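You operate a simulated robot arm through the tools that you are given. There is no shell and no other tool. Be economical: measure what you need, move in short steps, check, and stop when the job is done.

The job below is to be done with a simulated robot arm. You get a single attempt, and the scene is never put back.

Task
Take the dough paddle and put it in the saucepan.

The check looks at the end state, three seconds after you hand in, the way a careful person would. Anything else that was tipped, shoved, dropped, spilled or broken makes it a failure.

Robot
A 5-joint arm with a two-finger parallel gripper, fixed in place. Base frame: the origin is at the foot of the arm, x ahead of it, y to its left, z up; the work surface is at about z = 0. Readings come in m, rad, newtons and seconds.
With the tool pointing down near the work surface it reaches from about 0.26 to 0.68 m from the base axis. Its first joint turns from -1.152 to 1.152 rad. The tool tilts only in the upright plane through the base axis and itself; it spins freely about its own axis. Payload 2.9 kg.
The tool frame sits at the grasp point between the pads (the TCP): z along the fingers, y along the line on which they close. The tips reach 0.03 m beyond it. Largest opening 0.11 m; finger width 0.02, thickness 0.01; the body of the gripper, 0.048 by 0.112 m, starts 0.055 m behind the TCP.
Orientation is that of the tool frame in the base frame, as [roll, pitch, yaw] about the fixed x, y, z axes, in that order (R = Rz(yaw) Ry(pitch) Rx(roll)). With the fingers straight down and closing along the base's y, the tool's x points along the base's -x, its y along +y and its z along -z.

Tools
- The arm moves only by the tool arm_command. Its argument "rows" is a list of rows, each an object (a shift or turn left out is 0, a gripper value left out holds the last) with "linear": the shift along the base's x, y, z in mm, a list of three; "yaw": the turn about the base's z in rad. In form: [{"linear": [x, y, z], "yaw": yaw}, ...]. A call has 1 to 12 rows; each row is the pose to reach, as a shift and turn from the pose commanded when the call began. "grip" is the opening, from 0 (shut) to 1 (fully open), set as the call begins (left out, the last holds). Each row takes 0.2 s and may step no farther than 0.05 m and 0.15 rad from the row before; otherwise, or with a gripper value out of range, the whole call is refused. Where a pose cannot be reached the arm comes as near as it can. A force on the tool above 40 N (or 10 N above the force at the start of the call, whichever is more), or a blocked arm, ends the call early, and 0.2 s more pass. The fingers move at their own pace (about 0.108 m/s each) and stop on an object; they squeeze with about 34 N. The grip force told is the motor's: it shows also when the fingers shut on nothing. Time passes only in rows, and 0.2 s behind the last, so rows that repeat a pose let the fingers close. The reply holds the time, the measured pose of the TCP, the force on the tool along the base axes, the opening and the grip force, in the units named above and with some noise.
- Cameras (640 x 400 px; columns grow to the right, rows downward): "scene" is fixed at [0.0284, -0.4606, 0.5787]; the picture's right is [0.78, -0.62, 0.00], its down [-0.48, -0.60, -0.64] and it looks along [0.40, 0.50, -0.77] (base axes); focal length 227 px, centre (320, 200). "wrist" rides on the gripper at [0.072, 0.017, -0.103] in the tool frame; the picture's right is [-0.23, 0.97, 0.00], its down [-0.76, -0.18, -0.62] and it looks along [-0.61, -0.14, 0.78] (tool axes); focal length 222 px, centre (320, 200). There is no depth. A picture from a camera that has moved, and an enlarged one, comes with that camera's place and axes in the base frame and with its lens.
- capture(camera): a new picture of that camera. It takes no simulated time.
- enlarge(camera, box): a new picture of the part [left, top, right, bottom] of that camera's present view, enlarged. It takes no simulated time.
- job_done(): hands the job in; it is judged then, once.

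Work in short steps. Places have to be worked out from the pictures, the camera data and where the tool is seen: move nearer, look again, correct. Check each grasp and each placing, and mend what went wrong. You have 90 turns and 42 pictures in all, those below and enlarged ones among them. Open the gripper and draw the arm clear of the work before you hand the job in, unless the task says otherwise; then end with one line.

The tools are called after "Emit:" as name(argument=value, ...) on one line, values as JSON. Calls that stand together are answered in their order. arm_command: Moves the arm, as the interface text tells. Its arguments: {"type":"object","properties":{"rows":{"type":"array","items":{"type":"object","properties":{"linear":{"type":"array","items":{"type":"number"}},"yaw":{"type":"number"}}}},"grip":{"type":"number"}},"required":["rows"]} The other tools are called the same way: capture (camera) takes a picture; enlarge (camera, box) takes an enlarged picture of a part of a camera's view; job_done () hands the job in.

At the start:

```text
t: 0.0
eef_pos: [0.4351, -0.1397, 0.3353]
tcp_rot: [3.141, 0.0, -3.141]
ft_force: [0.0, -0.9, -0.4]
width: 0.1101
grasp_force: 0.1
```

scene: 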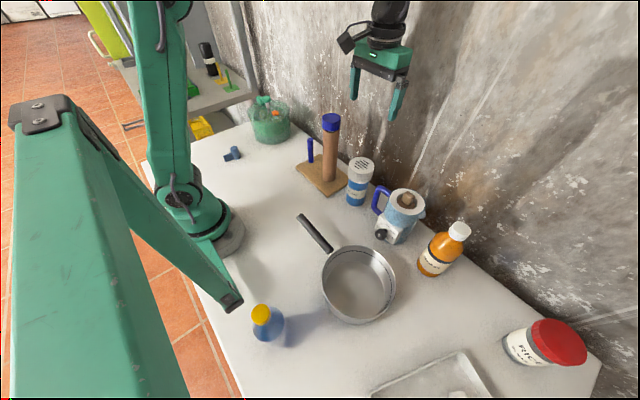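
wrist: 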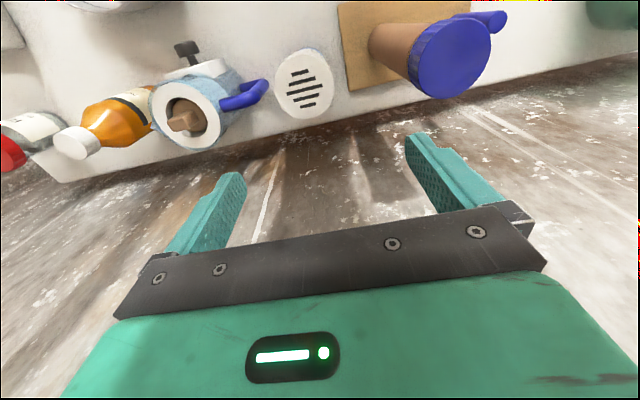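

The dough paddle is not obvious yet, so I'll enlarge the candidate objects.

Emit:
enlarge(camera="scene", box=[200, 80, 360, 180])

Emit:
enlarge(camera="scene", box=[330, 150, 490, 250])

Emit:
enlarge(camera="scene", box=[240, 200, 560, 400])

```text
4.00 times, centred on (280, 130) of scene
camera zoom: at [0.0284, -0.4606, 0.5787], right [0.78, -0.62, 0.0], down [-0.48, -0.6, -0.64], along [0.4, 0.5, -0.77], focal length 907 px, centre (480, 480)
```

zoom: 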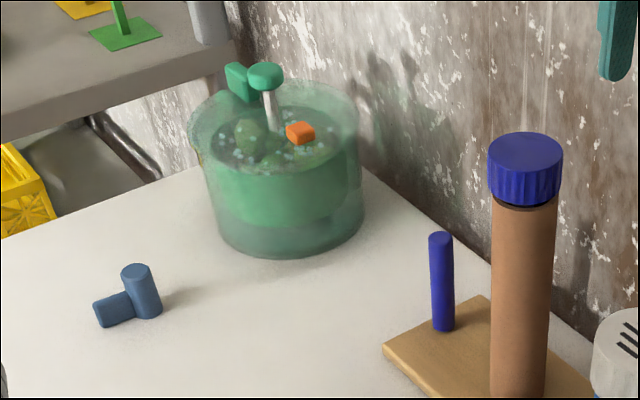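

```text
4.00 times, centred on (410, 200) of scene
camera zoom: at [0.0284, -0.4606, 0.5787], right [0.78, -0.62, 0.0], down [-0.48, -0.6, -0.64], along [0.4, 0.5, -0.77], focal length 907 px, centre (-40, 200)
```

zoom: 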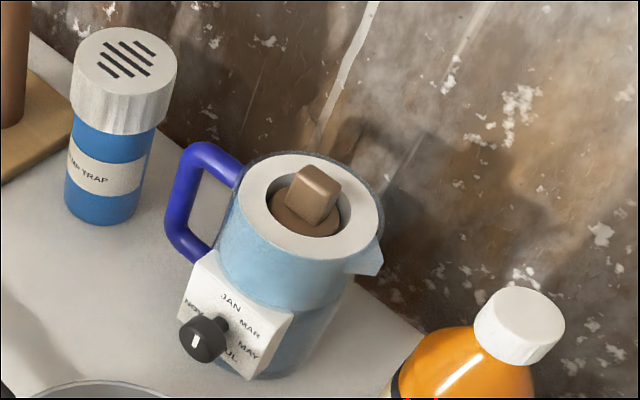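

```text
2.00 times, centred on (400, 300) of scene
camera zoom: at [0.0284, -0.4606, 0.5787], right [0.78, -0.62, 0.0], down [-0.48, -0.6, -0.64], along [0.4, 0.5, -0.77], focal length 453 px, centre (160, 0)
```

zoom: 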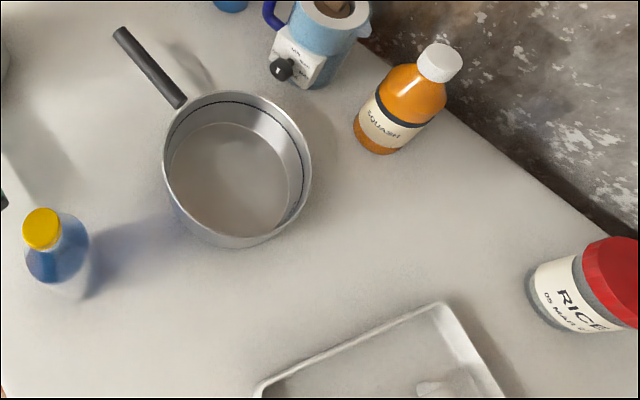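

The small blue hub-with-arm at about (0.21, 0.30) could be the paddle, but the tray holds something and the jars have candidates too. I'll move in high and turn the wrist camera toward the blue piece.

Emit:
arm_command(rows=[{"linear": [-20, 20, 10], "yaw": 0.14}, {"linear": [-40, 45, 20], "yaw": 0.28}, {"linear": [-60, 70, 20], "yaw": 0.42}, {"linear": [-80, 100, 20], "yaw": 0.56}, {"linear": [-100, 130, 20], "yaw": 0.7}, {"linear": [-115, 160, 20], "yaw": 0.84}, {"linear": [-115, 190, 20], "yaw": 0.98}, {"linear": [-115, 200, 20], "yaw": 1.12}, {"linear": [-115, 200, 20], "yaw": 1.26}, {"linear": [-115, 200, 20], "yaw": 1.4}])

Emit:
capture(camera="wrist")

```text
t: 2.2
eef_pos: [0.3222, 0.0619, 0.3556]
tcp_rot: [-3.141, 0.001, -1.739]
ft_force: [-0.7, -0.7, -0.4]
width: 0.1098
grasp_force: 0.1
```

```text
36 pictures are left
camera wrist: at [0.2934, -0.0081, 0.4595], right [-0.92, 0.39, 0.0], down [0.3, 0.72, 0.62], along [0.24, 0.57, -0.78], focal length 222 px, centre (320, 200)
```

wrist: 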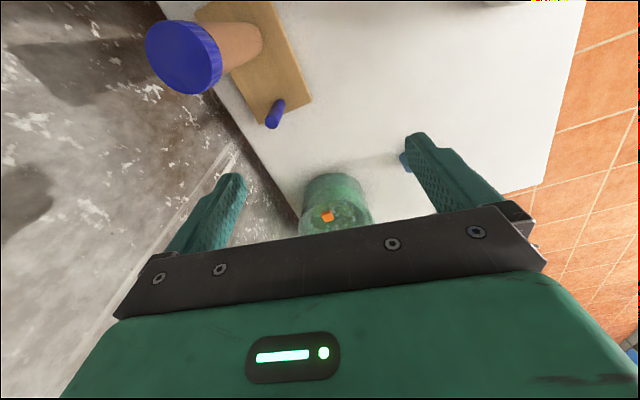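

The blue piece is hidden behind a finger; moving farther so the camera sits nearly above it.

Emit:
arm_command(rows=[{"linear": [-10, 40, -10], "yaw": 0.1}, {"linear": [-20, 80, -20], "yaw": 0.2}, {"linear": [-35, 120, -30], "yaw": 0.2}, {"linear": [-50, 160, -40], "yaw": 0.2}, {"linear": [-65, 200, -50], "yaw": 0.2}, {"linear": [-80, 235, -60], "yaw": 0.2}])

Emit:
capture(camera="wrist")

```text
t: 3.6
eef_pos: [0.2441, 0.2931, 0.2988]
tcp_rot: [3.14, 0.0, -1.543]
ft_force: [-0.8, 0.1, 0.0]
width: 0.11
grasp_force: 0.1
```

```text
35 pictures are left
camera wrist: at [0.2281, 0.2207, 0.4025], right [-0.98, 0.2, 0.0], down [0.16, 0.77, 0.62], along [0.13, 0.61, -0.78], focal length 222 px, centre (320, 200)
```

wrist: 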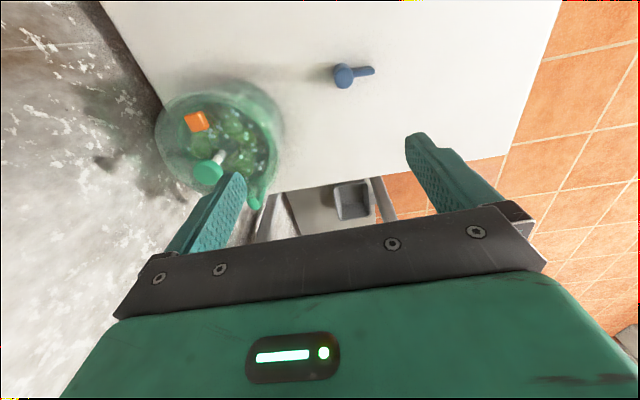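

Emit:
enlarge(camera="wrist", box=[300, 40, 400, 102])

Emit:
enlarge(camera="wrist", box=[140, 70, 300, 215])

```text
6.40 times, centred on (350, 71) of wrist
camera zoom: at [0.2281, 0.2207, 0.4025], right [-0.98, 0.2, 0.0], down [0.16, 0.77, 0.62], along [0.13, 0.61, -0.78], focal length 1422 px, centre (128, 1026)
```

zoom: 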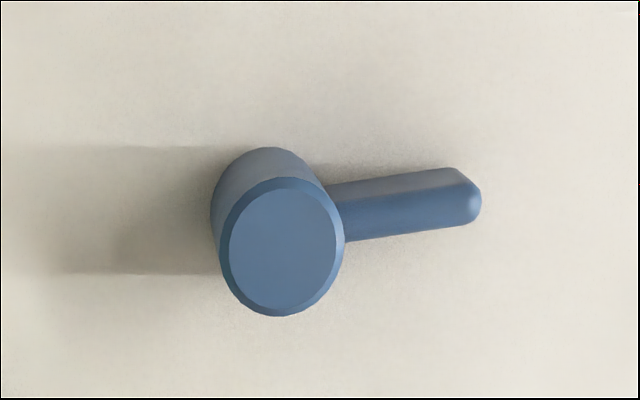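

```text
2.76 times, centred on (220, 142) of wrist
camera zoom: at [0.2281, 0.2207, 0.4025], right [-0.98, 0.2, 0.0], down [0.16, 0.77, 0.62], along [0.13, 0.61, -0.78], focal length 613 px, centre (596, 359)
```

zoom: 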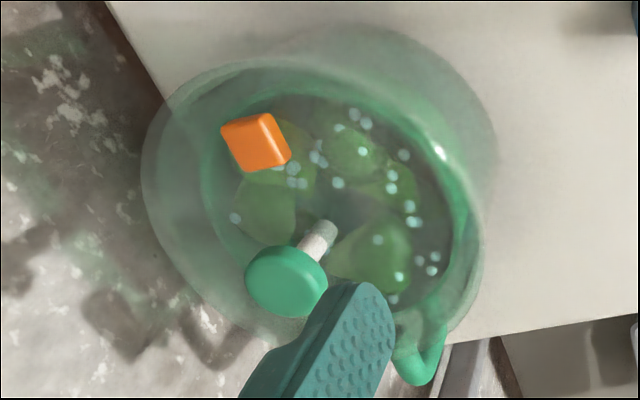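

The blue piece is a hub with a single vane, like a bread-machine kneading paddle. Before committing I'll check what lies in the tray.

Emit:
enlarge(camera="scene", box=[400, 340, 500, 400])

Emit:
enlarge(camera="scene", box=[80, 0, 260, 120])

```text
6.40 times, centred on (450, 370) of scene
camera zoom: at [0.0284, -0.4607, 0.5787], right [0.78, -0.62, 0.0], down [-0.48, -0.6, -0.64], along [0.4, 0.5, -0.77], focal length 1451 px, centre (-512, -888)
```

zoom: 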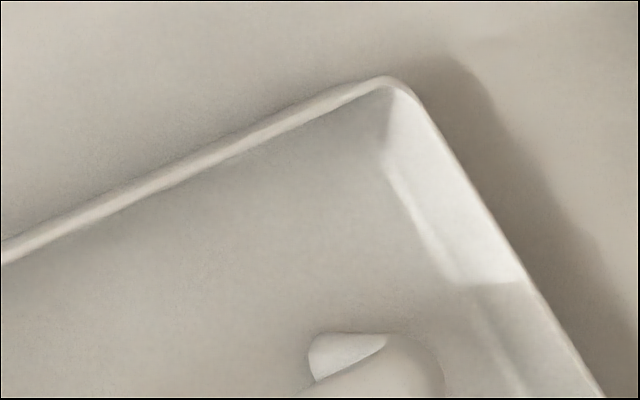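

```text
3.33 times, centred on (170, 60) of scene
camera zoom: at [0.0284, -0.4607, 0.5787], right [0.78, -0.62, 0.0], down [-0.48, -0.6, -0.64], along [0.4, 0.5, -0.77], focal length 756 px, centre (820, 667)
```

zoom: 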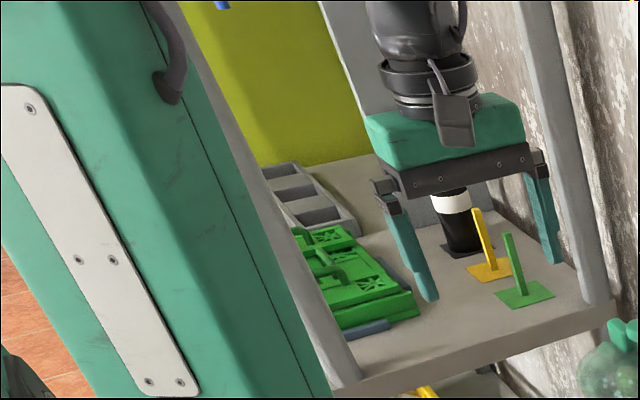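

The tray holds a pale object I can't identify; I'll swing over high to look at it so I don't take the wrong thing.

Emit:
arm_command(rows=[{"linear": [20, -35, 20], "yaw": -0.14}, {"linear": [40, -70, 40], "yaw": -0.28}, {"linear": [60, -110, 50], "yaw": -0.42}, {"linear": [75, -150, 50], "yaw": -0.56}, {"linear": [85, -195, 50], "yaw": -0.7}, {"linear": [85, -240, 50], "yaw": -0.84}, {"linear": [85, -285, 50], "yaw": -0.98}, {"linear": [85, -330, 50], "yaw": -1.12}, {"linear": [85, -375, 50], "yaw": -1.26}, {"linear": [85, -420, 50], "yaw": -1.4}, {"linear": [85, -465, 50], "yaw": -1.54}, {"linear": [85, -510, 50], "yaw": -1.68}])

Emit:
arm_command(rows=[{"linear": [-10, -45, 0], "yaw": -0.14}, {"linear": [-20, -90, 0], "yaw": -0.28}, {"linear": [-30, -135, 0], "yaw": -0.42}, {"linear": [-45, -180, 0], "yaw": -0.56}, {"linear": [-60, -220, 0], "yaw": -0.7}, {"linear": [-60, -240, 0], "yaw": -0.84}])

Emit:
capture(camera="wrist")

```text
t: 6.2
eef_pos: [0.3306, -0.2138, 0.3435]
tcp_rot: [-3.141, 0.001, 3.061]
ft_force: [-0.2, -0.4, -0.1]
width: 0.1103
grasp_force: 0.1
```

```text
t: 7.6
eef_pos: [0.2685, -0.4587, 0.3448]
tcp_rot: [3.141, 0.001, 2.218]
ft_force: [0.5, 0.1, -0.2]
width: 0.1099
grasp_force: 0.1
```

```text
30 pictures are left
camera wrist: at [0.2381, -0.3903, 0.4479], right [0.91, 0.41, 0.0], down [0.32, -0.71, 0.62], along [0.25, -0.57, -0.78], focal length 222 px, centre (320, 200)
```

wrist: 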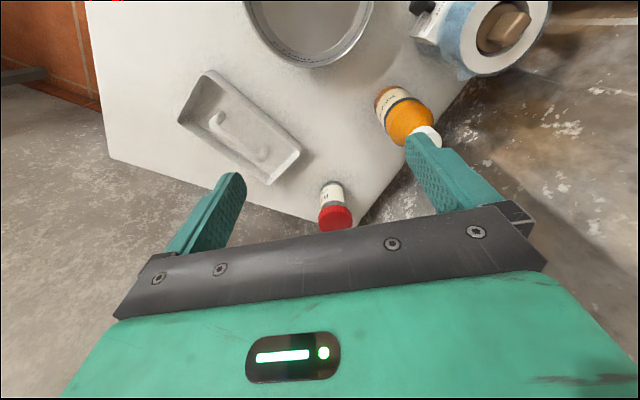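

Emit:
enlarge(camera="wrist", box=[170, 65, 310, 190])

```text
3.20 times, centred on (240, 128) of wrist
camera zoom: at [0.2381, -0.3903, 0.4479], right [0.91, 0.41, 0.0], down [0.32, -0.71, 0.62], along [0.25, -0.57, -0.78], focal length 711 px, centre (576, 432)
```

zoom: 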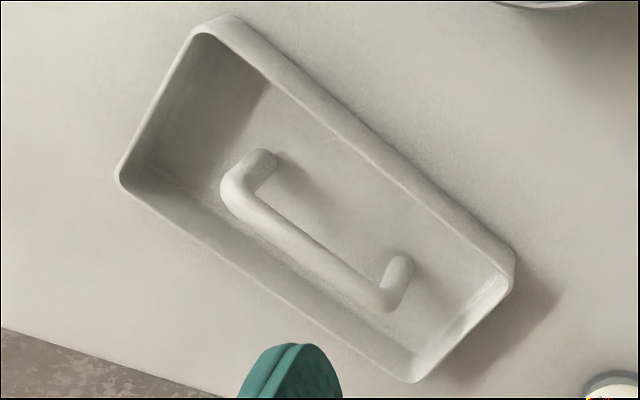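

That's just a tray-shaped item with a moulded handle, so the blue hub-and-vane piece is the paddle. I put its hub at about (0.208, 0.281), 26 mm wide and about 45 mm tall, with the vane pointing toward -x. I'll go back high and align the closing direction across the vane.

Emit:
arm_command(rows=[{"linear": [15, 45, 0], "yaw": 0.14}, {"linear": [30, 90, 0], "yaw": 0.28}, {"linear": [45, 135, 0], "yaw": 0.42}, {"linear": [60, 180, 0], "yaw": 0.56}, {"linear": [60, 225, 0], "yaw": 0.7}, {"linear": [60, 270, 0], "yaw": 0.71}, {"linear": [60, 315, 0], "yaw": 0.71}, {"linear": [60, 360, 0], "yaw": 0.71}, {"linear": [60, 405, 0], "yaw": 0.71}, {"linear": [60, 450, 0], "yaw": 0.71}, {"linear": [60, 495, 0], "yaw": 0.71}, {"linear": [60, 540, 0], "yaw": 0.71}])

Emit:
arm_command(rows=[{"linear": [-20, 40, 0]}, {"linear": [-40, 80, 0]}, {"linear": [-60, 120, -20]}, {"linear": [-80, 160, -40]}, {"linear": [-110, 190, -60]}, {"linear": [-120, 198, -100]}, {"linear": [-120, 198, -145]}])

Emit:
capture(camera="wrist")

Emit:
enlarge(camera="scene", box=[160, 60, 320, 180])

```text
t: 10.2
eef_pos: [0.3288, 0.0829, 0.3445]
tcp_rot: [3.141, 0.0, 2.931]
ft_force: [-0.7, -0.2, 0.1]
width: 0.1102
grasp_force: 0.0
```

```text
t: 11.8
eef_pos: [0.2081, 0.2795, 0.2028]
tcp_rot: [3.141, 0.0, 2.932]
ft_force: [0.0, 0.7, 0.4]
width: 0.1099
grasp_force: 0.0
```

```text
28 pictures are left
camera wrist: at [0.1409, 0.312, 0.3056], right [0.43, 0.9, 0.0], down [0.71, -0.33, 0.62], along [0.56, -0.27, -0.78], focal length 222 px, centre (320, 200)
```

wrist: 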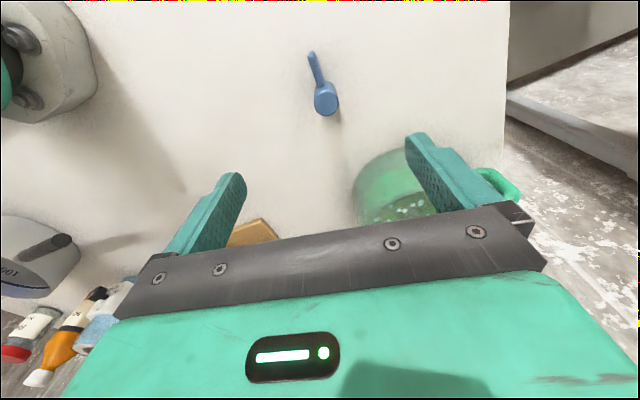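

```text
3.33 times, centred on (240, 120) of scene
camera zoom: at [0.0284, -0.4606, 0.5787], right [0.78, -0.62, 0.0], down [-0.48, -0.6, -0.64], along [0.4, 0.5, -0.77], focal length 756 px, centre (587, 467)
```

zoom: 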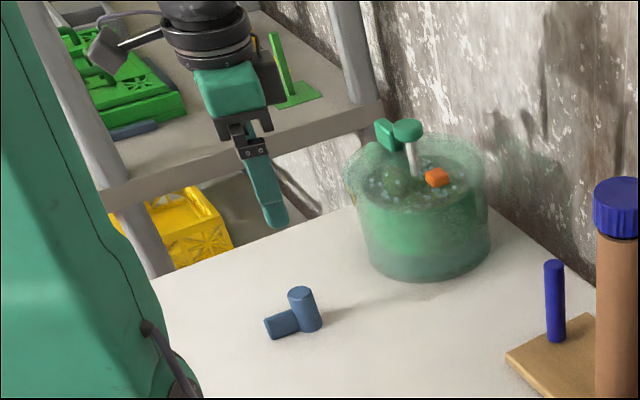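

Emit:
enlarge(camera="wrist", box=[280, 40, 376, 130])

```text
4.44 times, centred on (328, 85) of wrist
camera zoom: at [0.1409, 0.312, 0.3056], right [0.43, 0.9, 0.0], down [0.71, -0.33, 0.62], along [0.56, -0.27, -0.78], focal length 987 px, centre (284, 711)
```

zoom: 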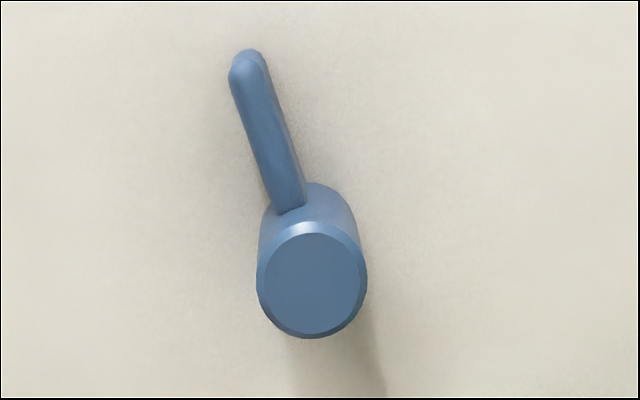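

The closer view puts the hub at about (0.206, 0.286) with the vane near 176°. I'll correct slightly and descend in steps to a low grasp around the hub.

Emit:
arm_command(rows=[{"linear": [-2, 6, -40], "yaw": 0.1}, {"linear": [-2, 6, -80], "yaw": 0.1}, {"linear": [-2, 6, -105], "yaw": 0.1}, {"linear": [-2, 6, -105], "yaw": 0.1}], grip=0.75)

Emit:
capture(camera="wrist")

```text
t: 12.8
eef_pos: [0.2069, 0.2879, 0.0951]
tcp_rot: [3.141, 0.0, 3.031]
ft_force: [-0.1, 0.3, 0.5]
width: 0.0825
grasp_force: 0.2
```

```text
25 pictures are left
camera wrist: at [0.1371, 0.3118, 0.1997], right [0.33, 0.94, 0.0], down [0.74, -0.26, 0.62], along [0.59, -0.21, -0.78], focal length 222 px, centre (320, 200)
```

wrist: 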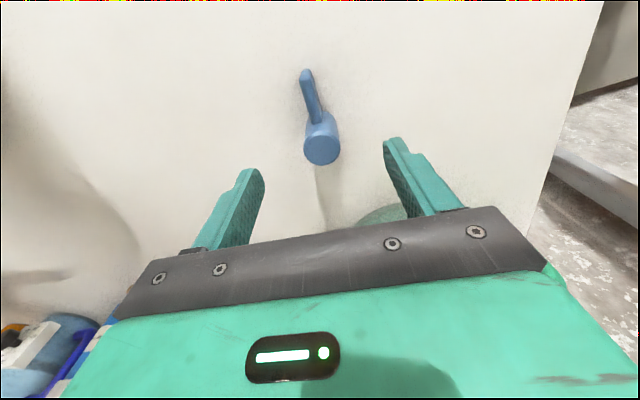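

The hub projects to (0.208, 0.288), centred between the fingers. Descending to z≈0.037.

Emit:
arm_command(rows=[{"linear": [1, 0, -30]}, {"linear": [1, 0, -50]}, {"linear": [1, 0, -58]}, {"linear": [1, 0, -58]}])

Emit:
capture(camera="wrist")

```text
t: 13.8
eef_pos: [0.2083, 0.2889, 0.0369]
tcp_rot: [-3.141, -0.001, 3.031]
ft_force: [0.5, 0.3, -0.1]
width: 0.0823
grasp_force: 0.0
```

```text
24 pictures are left
camera wrist: at [0.138, 0.313, 0.1406], right [0.33, 0.94, 0.0], down [0.74, -0.26, 0.62], along [0.59, -0.21, -0.78], focal length 222 px, centre (320, 200)
```

wrist: 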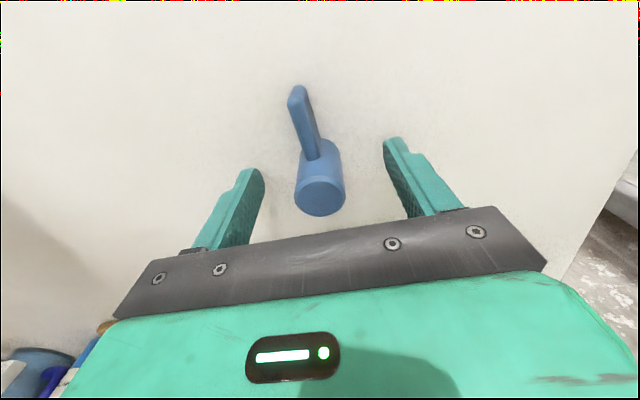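

The hub is between the pads. Closing gently in place.

Emit:
arm_command(rows=[{"linear": [0, 0, 0]}, {"linear": [0, 0, 0]}, {"linear": [0, 0, 0]}, {"linear": [0, 0, 0]}], grip=0)

Emit:
arm_command(rows=[{"linear": [0, 0, 20]}, {"linear": [0, 0, 60]}, {"linear": [0, 0, 60]}])

Emit:
capture(camera="wrist")

```text
t: 14.8
eef_pos: [0.2084, 0.2884, 0.037]
tcp_rot: [-3.14, 0.0, 3.033]
ft_force: [-0.8, 0.3, 0.2]
width: 0.0267
grasp_force: 33.7
```

```text
t: 15.6
eef_pos: [0.2067, 0.2863, 0.0977]
tcp_rot: [3.141, -0.001, 3.032]
ft_force: [-0.9, -0.6, -0.8]
width: 0.0267
grasp_force: 33.9
```

```text
23 pictures are left
camera wrist: at [0.1364, 0.3114, 0.2015], right [0.33, 0.94, 0.0], down [0.74, -0.26, 0.62], along [0.59, -0.21, -0.78], focal length 222 px, centre (320, 200)
```

wrist: 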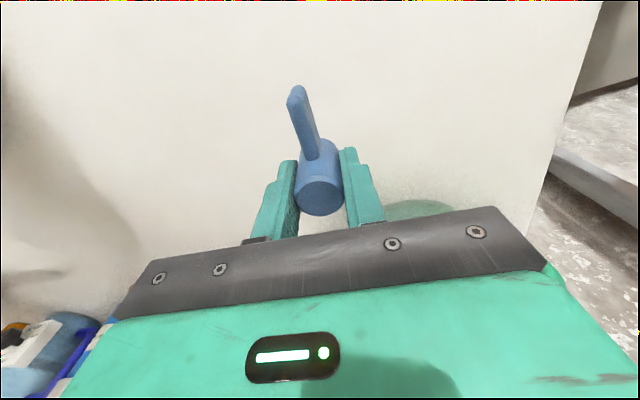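

Held firmly (27 mm width). Lifting high and then travelling to above the saucepan.

Emit:
arm_command(rows=[{"linear": [0, 0, 45]}, {"linear": [10, -10, 90]}, {"linear": [30, -25, 130]}, {"linear": [50, -45, 170]}, {"linear": [70, -65, 210]}, {"linear": [90, -90, 248]}, {"linear": [110, -130, 250]}, {"linear": [120, -175, 250]}, {"linear": [122, -220, 250]}, {"linear": [122, -265, 250]}, {"linear": [122, -310, 250]}, {"linear": [122, -355, 250]}])

Emit:
arm_command(rows=[{"linear": [0, -45, 0]}, {"linear": [0, -90, 0]}, {"linear": [-15, -130, 0]}, {"linear": [-30, -170, 0]}, {"linear": [-50, -210, 0]}, {"linear": [-75, -250, 0]}, {"linear": [-95, -280, 0]}, {"linear": [-105, -300, -30]}, {"linear": [-110, -305, -70]}])

Emit:
capture(camera="wrist")

Emit:
capture(camera="scene")

```text
t: 18.2
eef_pos: [0.3277, -0.0674, 0.3464]
tcp_rot: [-3.142, 0.001, 3.033]
ft_force: [0.5, -0.6, -0.9]
width: 0.0269
grasp_force: 33.8
```

```text
t: 20.2
eef_pos: [0.219, -0.3725, 0.2794]
tcp_rot: [-3.141, -0.002, 3.032]
ft_force: [-0.2, 0.5, -0.2]
width: 0.0267
grasp_force: 33.7
```

```text
22 pictures are left
camera wrist: at [0.1483, -0.3483, 0.3828], right [0.33, 0.94, 0.0], down [0.74, -0.26, 0.62], along [0.59, -0.21, -0.78], focal length 222 px, centre (320, 200)
```

wrist: 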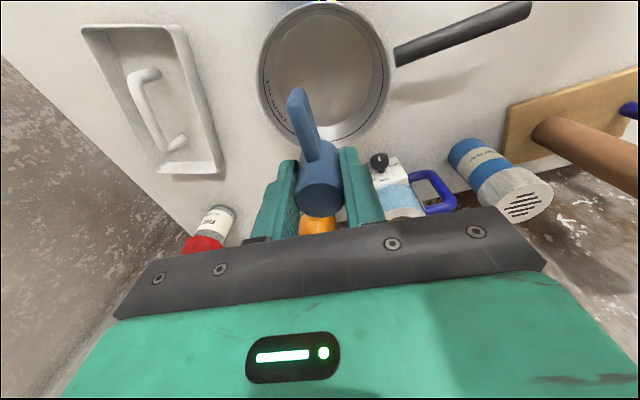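

```text
21 pictures are left
```

scene: 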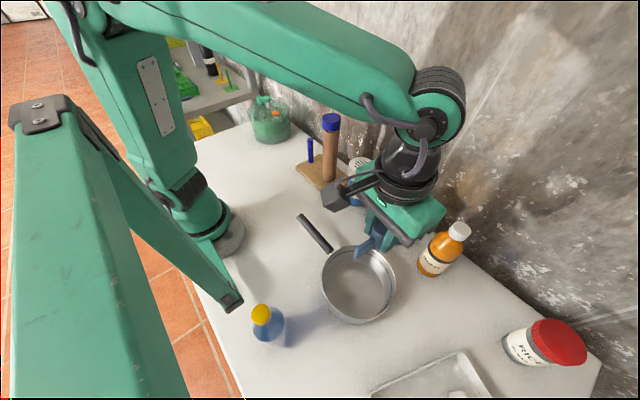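

The paddle is held above the pan; I estimate the pan's centre at about (0.205, -0.365) with an inner floor about 0.065 m in radius. I'll shift so hub and vane both fit in and lower partway, then look.

Emit:
arm_command(rows=[{"linear": [3, 7, -40]}, {"linear": [3, 7, -80]}, {"linear": [3, 7, -120]}, {"linear": [3, 7, -150]}, {"linear": [3, 7, -150]}])

Emit:
capture(camera="wrist")

Emit:
enlarge(camera="scene", box=[280, 190, 480, 340])

```text
t: 21.4
eef_pos: [0.2209, -0.3641, 0.1264]
tcp_rot: [3.141, -0.001, 3.032]
ft_force: [0.7, 0.0, -0.5]
width: 0.0266
grasp_force: 33.6
```

```text
20 pictures are left
camera wrist: at [0.1508, -0.3393, 0.231], right [0.33, 0.94, 0.0], down [0.74, -0.26, 0.62], along [0.59, -0.21, -0.78], focal length 222 px, centre (320, 200)
```

wrist: 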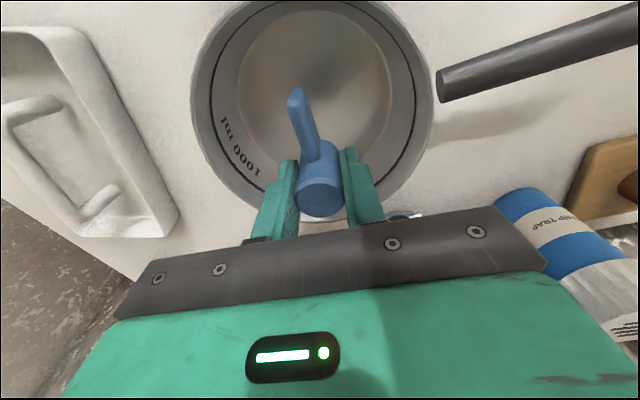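

```text
2.67 times, centred on (380, 265) of scene
camera zoom: at [0.0284, -0.4606, 0.5787], right [0.78, -0.62, 0.0], down [-0.48, -0.6, -0.64], along [0.4, 0.5, -0.77], focal length 604 px, centre (160, 27)
```

zoom: 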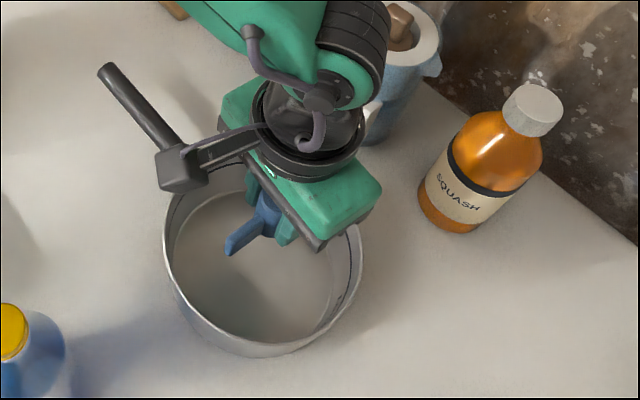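

The near view puts the pan's centre at about (0.198, -0.362) with floor radius about 0.07. I'll shift 8 mm in and lower slowly to just above the floor.

Emit:
arm_command(rows=[{"linear": [-8, 1, -10]}, {"linear": [-8, 1, -35]}, {"linear": [-8, 1, -55]}, {"linear": [-8, 1, -70]}, {"linear": [-8, 1, -77]}, {"linear": [-8, 1, -80]}, {"linear": [-8, 1, -80]}])

Emit:
capture(camera="wrist")

Emit:
enlarge(camera="scene", box=[280, 190, 480, 340])

```text
t: 23.0
eef_pos: [0.2135, -0.3635, 0.0481]
tcp_rot: [3.141, -0.001, 3.032]
ft_force: [-0.3, 0.6, -0.9]
width: 0.0269
grasp_force: 33.8
```

```text
18 pictures are left
camera wrist: at [0.1437, -0.3382, 0.152], right [0.33, 0.94, 0.0], down [0.74, -0.26, 0.62], along [0.59, -0.21, -0.78], focal length 222 px, centre (320, 200)
```

wrist: 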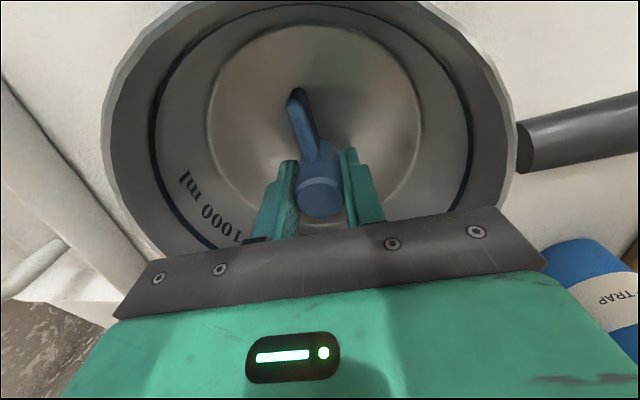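

```text
2.67 times, centred on (380, 265) of scene
camera zoom: at [0.0284, -0.4606, 0.5787], right [0.78, -0.62, 0.0], down [-0.48, -0.6, -0.64], along [0.4, 0.5, -0.77], focal length 604 px, centre (160, 27)
```

zoom: 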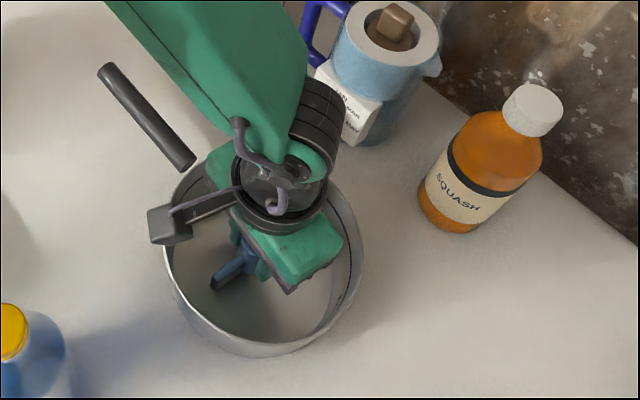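

The paddle is inside the pan near the middle, with no contact yet. Lowering a few millimetres while watching the force.

Emit:
arm_command(rows=[{"linear": [0, 0, -2]}, {"linear": [0, 0, -4]}, {"linear": [0, 0, -4]}])

```text
t: 23.8
eef_pos: [0.2135, -0.3623, 0.0437]
tcp_rot: [-3.141, 0.001, 3.033]
ft_force: [0.0, -1.1, -0.7]
width: 0.0269
grasp_force: 33.7
```

No contact force yet at z=0.0437; going 2 mm lower.

Emit:
arm_command(rows=[{"linear": [0, 0, -1]}, {"linear": [0, 0, -2]}, {"linear": [0, 0, -2]}])

```text
t: 24.6
eef_pos: [0.212, -0.3621, 0.0425]
tcp_rot: [3.14, 0.0, 3.031]
ft_force: [-0.1, -0.1, 0.2]
width: 0.0266
grasp_force: 34.2
```

Emit:
arm_command(rows=[{"linear": [0, 0, -1]}, {"linear": [0, 0, -2]}, {"linear": [0, 0, -2]}])

```text
t: 25.4
eef_pos: [0.2142, -0.3626, 0.0415]
tcp_rot: [-3.142, -0.001, 3.031]
ft_force: [-3.2, 2.8, 12.3]
width: 0.027
grasp_force: 34.0
```

Contact at z≈0.041 (12 N upward), so the paddle rests on the pan floor. Opening moderately in place, after easing up a hair.

Emit:
arm_command(rows=[{"linear": [0, 0, 1]}, {"linear": [0, 0, 1]}])

Emit:
arm_command(rows=[{"linear": [0, 0, 0]}, {"linear": [0, 0, 0]}, {"linear": [0, 0, 0]}], grip=0.55)

Emit:
capture(camera="wrist")

```text
t: 26.0
eef_pos: [0.2134, -0.3614, 0.0416]
tcp_rot: [3.141, 0.0, 3.032]
ft_force: [0.6, -0.1, -0.8]
width: 0.0272
grasp_force: 34.0
```

```text
t: 26.8
eef_pos: [0.2138, -0.3623, 0.0403]
tcp_rot: [-3.141, -0.001, 3.03]
ft_force: [0.6, -0.2, 0.4]
width: 0.0607
grasp_force: 0.0
```

```text
16 pictures are left
camera wrist: at [0.1434, -0.3381, 0.1457], right [0.33, 0.94, 0.0], down [0.74, -0.26, 0.62], along [0.59, -0.21, -0.78], focal length 222 px, centre (320, 200)
```

wrist: 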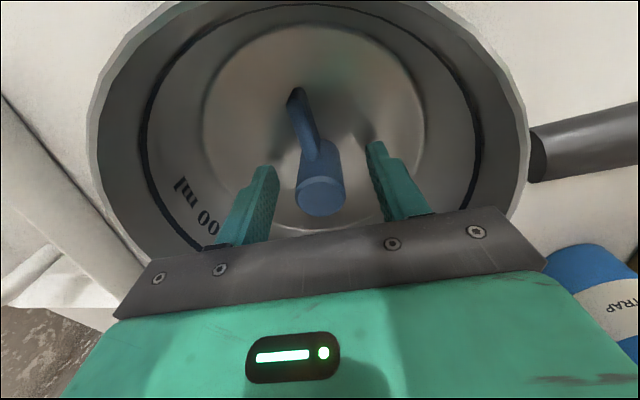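

The paddle stands upright on the pan floor, with the fingers clear on both sides. Drawing straight up and then away.

Emit:
arm_command(rows=[{"linear": [0, 0, 20]}, {"linear": [0, 0, 50]}, {"linear": [0, 0, 95]}, {"linear": [0, 0, 140]}, {"linear": [0, 0, 185]}, {"linear": [10, 0, 230]}, {"linear": [30, 20, 270]}, {"linear": [50, 50, 300]}, {"linear": [75, 90, 300]}, {"linear": [100, 125, 300]}, {"linear": [130, 160, 300]}, {"linear": [130, 160, 300]}])

Emit:
capture(camera="scene")

Emit:
enlarge(camera="scene", box=[280, 190, 480, 340])

```text
t: 29.4
eef_pos: [0.3444, -0.2022, 0.3403]
tcp_rot: [3.142, 0.0, 3.03]
ft_force: [-0.1, -0.2, -0.3]
width: 0.0605
grasp_force: 0.0
```

```text
15 pictures are left
```

scene: 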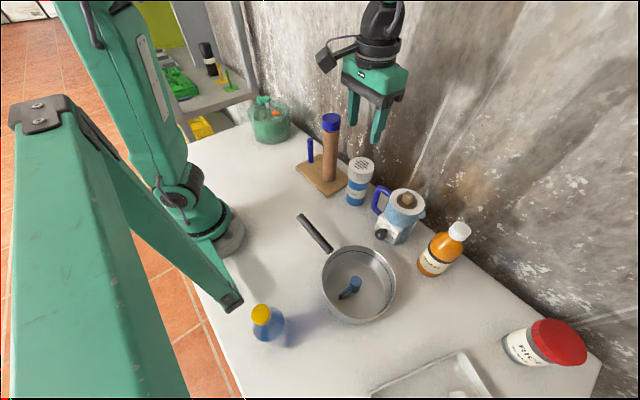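

```text
2.67 times, centred on (380, 265) of scene
camera zoom: at [0.0284, -0.4606, 0.5787], right [0.78, -0.62, 0.0], down [-0.48, -0.6, -0.64], along [0.4, 0.5, -0.77], focal length 604 px, centre (160, 27)
```

zoom: 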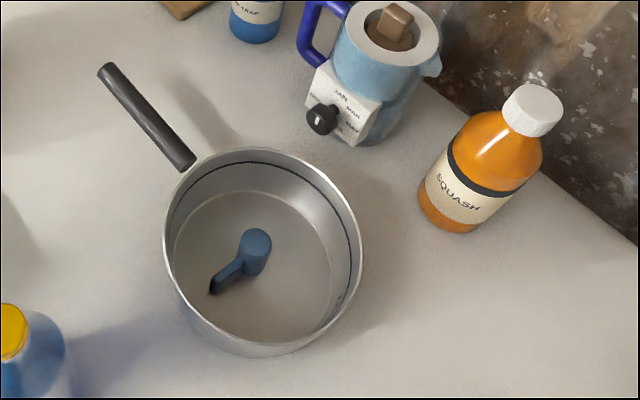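

The paddle sits in the saucepan, nothing else has moved, and the arm is clear with the gripper open. Handing in.

Emit:
job_done()

```text
The job is handed in.
```

The dough paddle (I took it to be the blue hub-and-vane piece) is standing upright in the saucepan, nothing else looks disturbed, and the arm is drawn clear with the gripper open.
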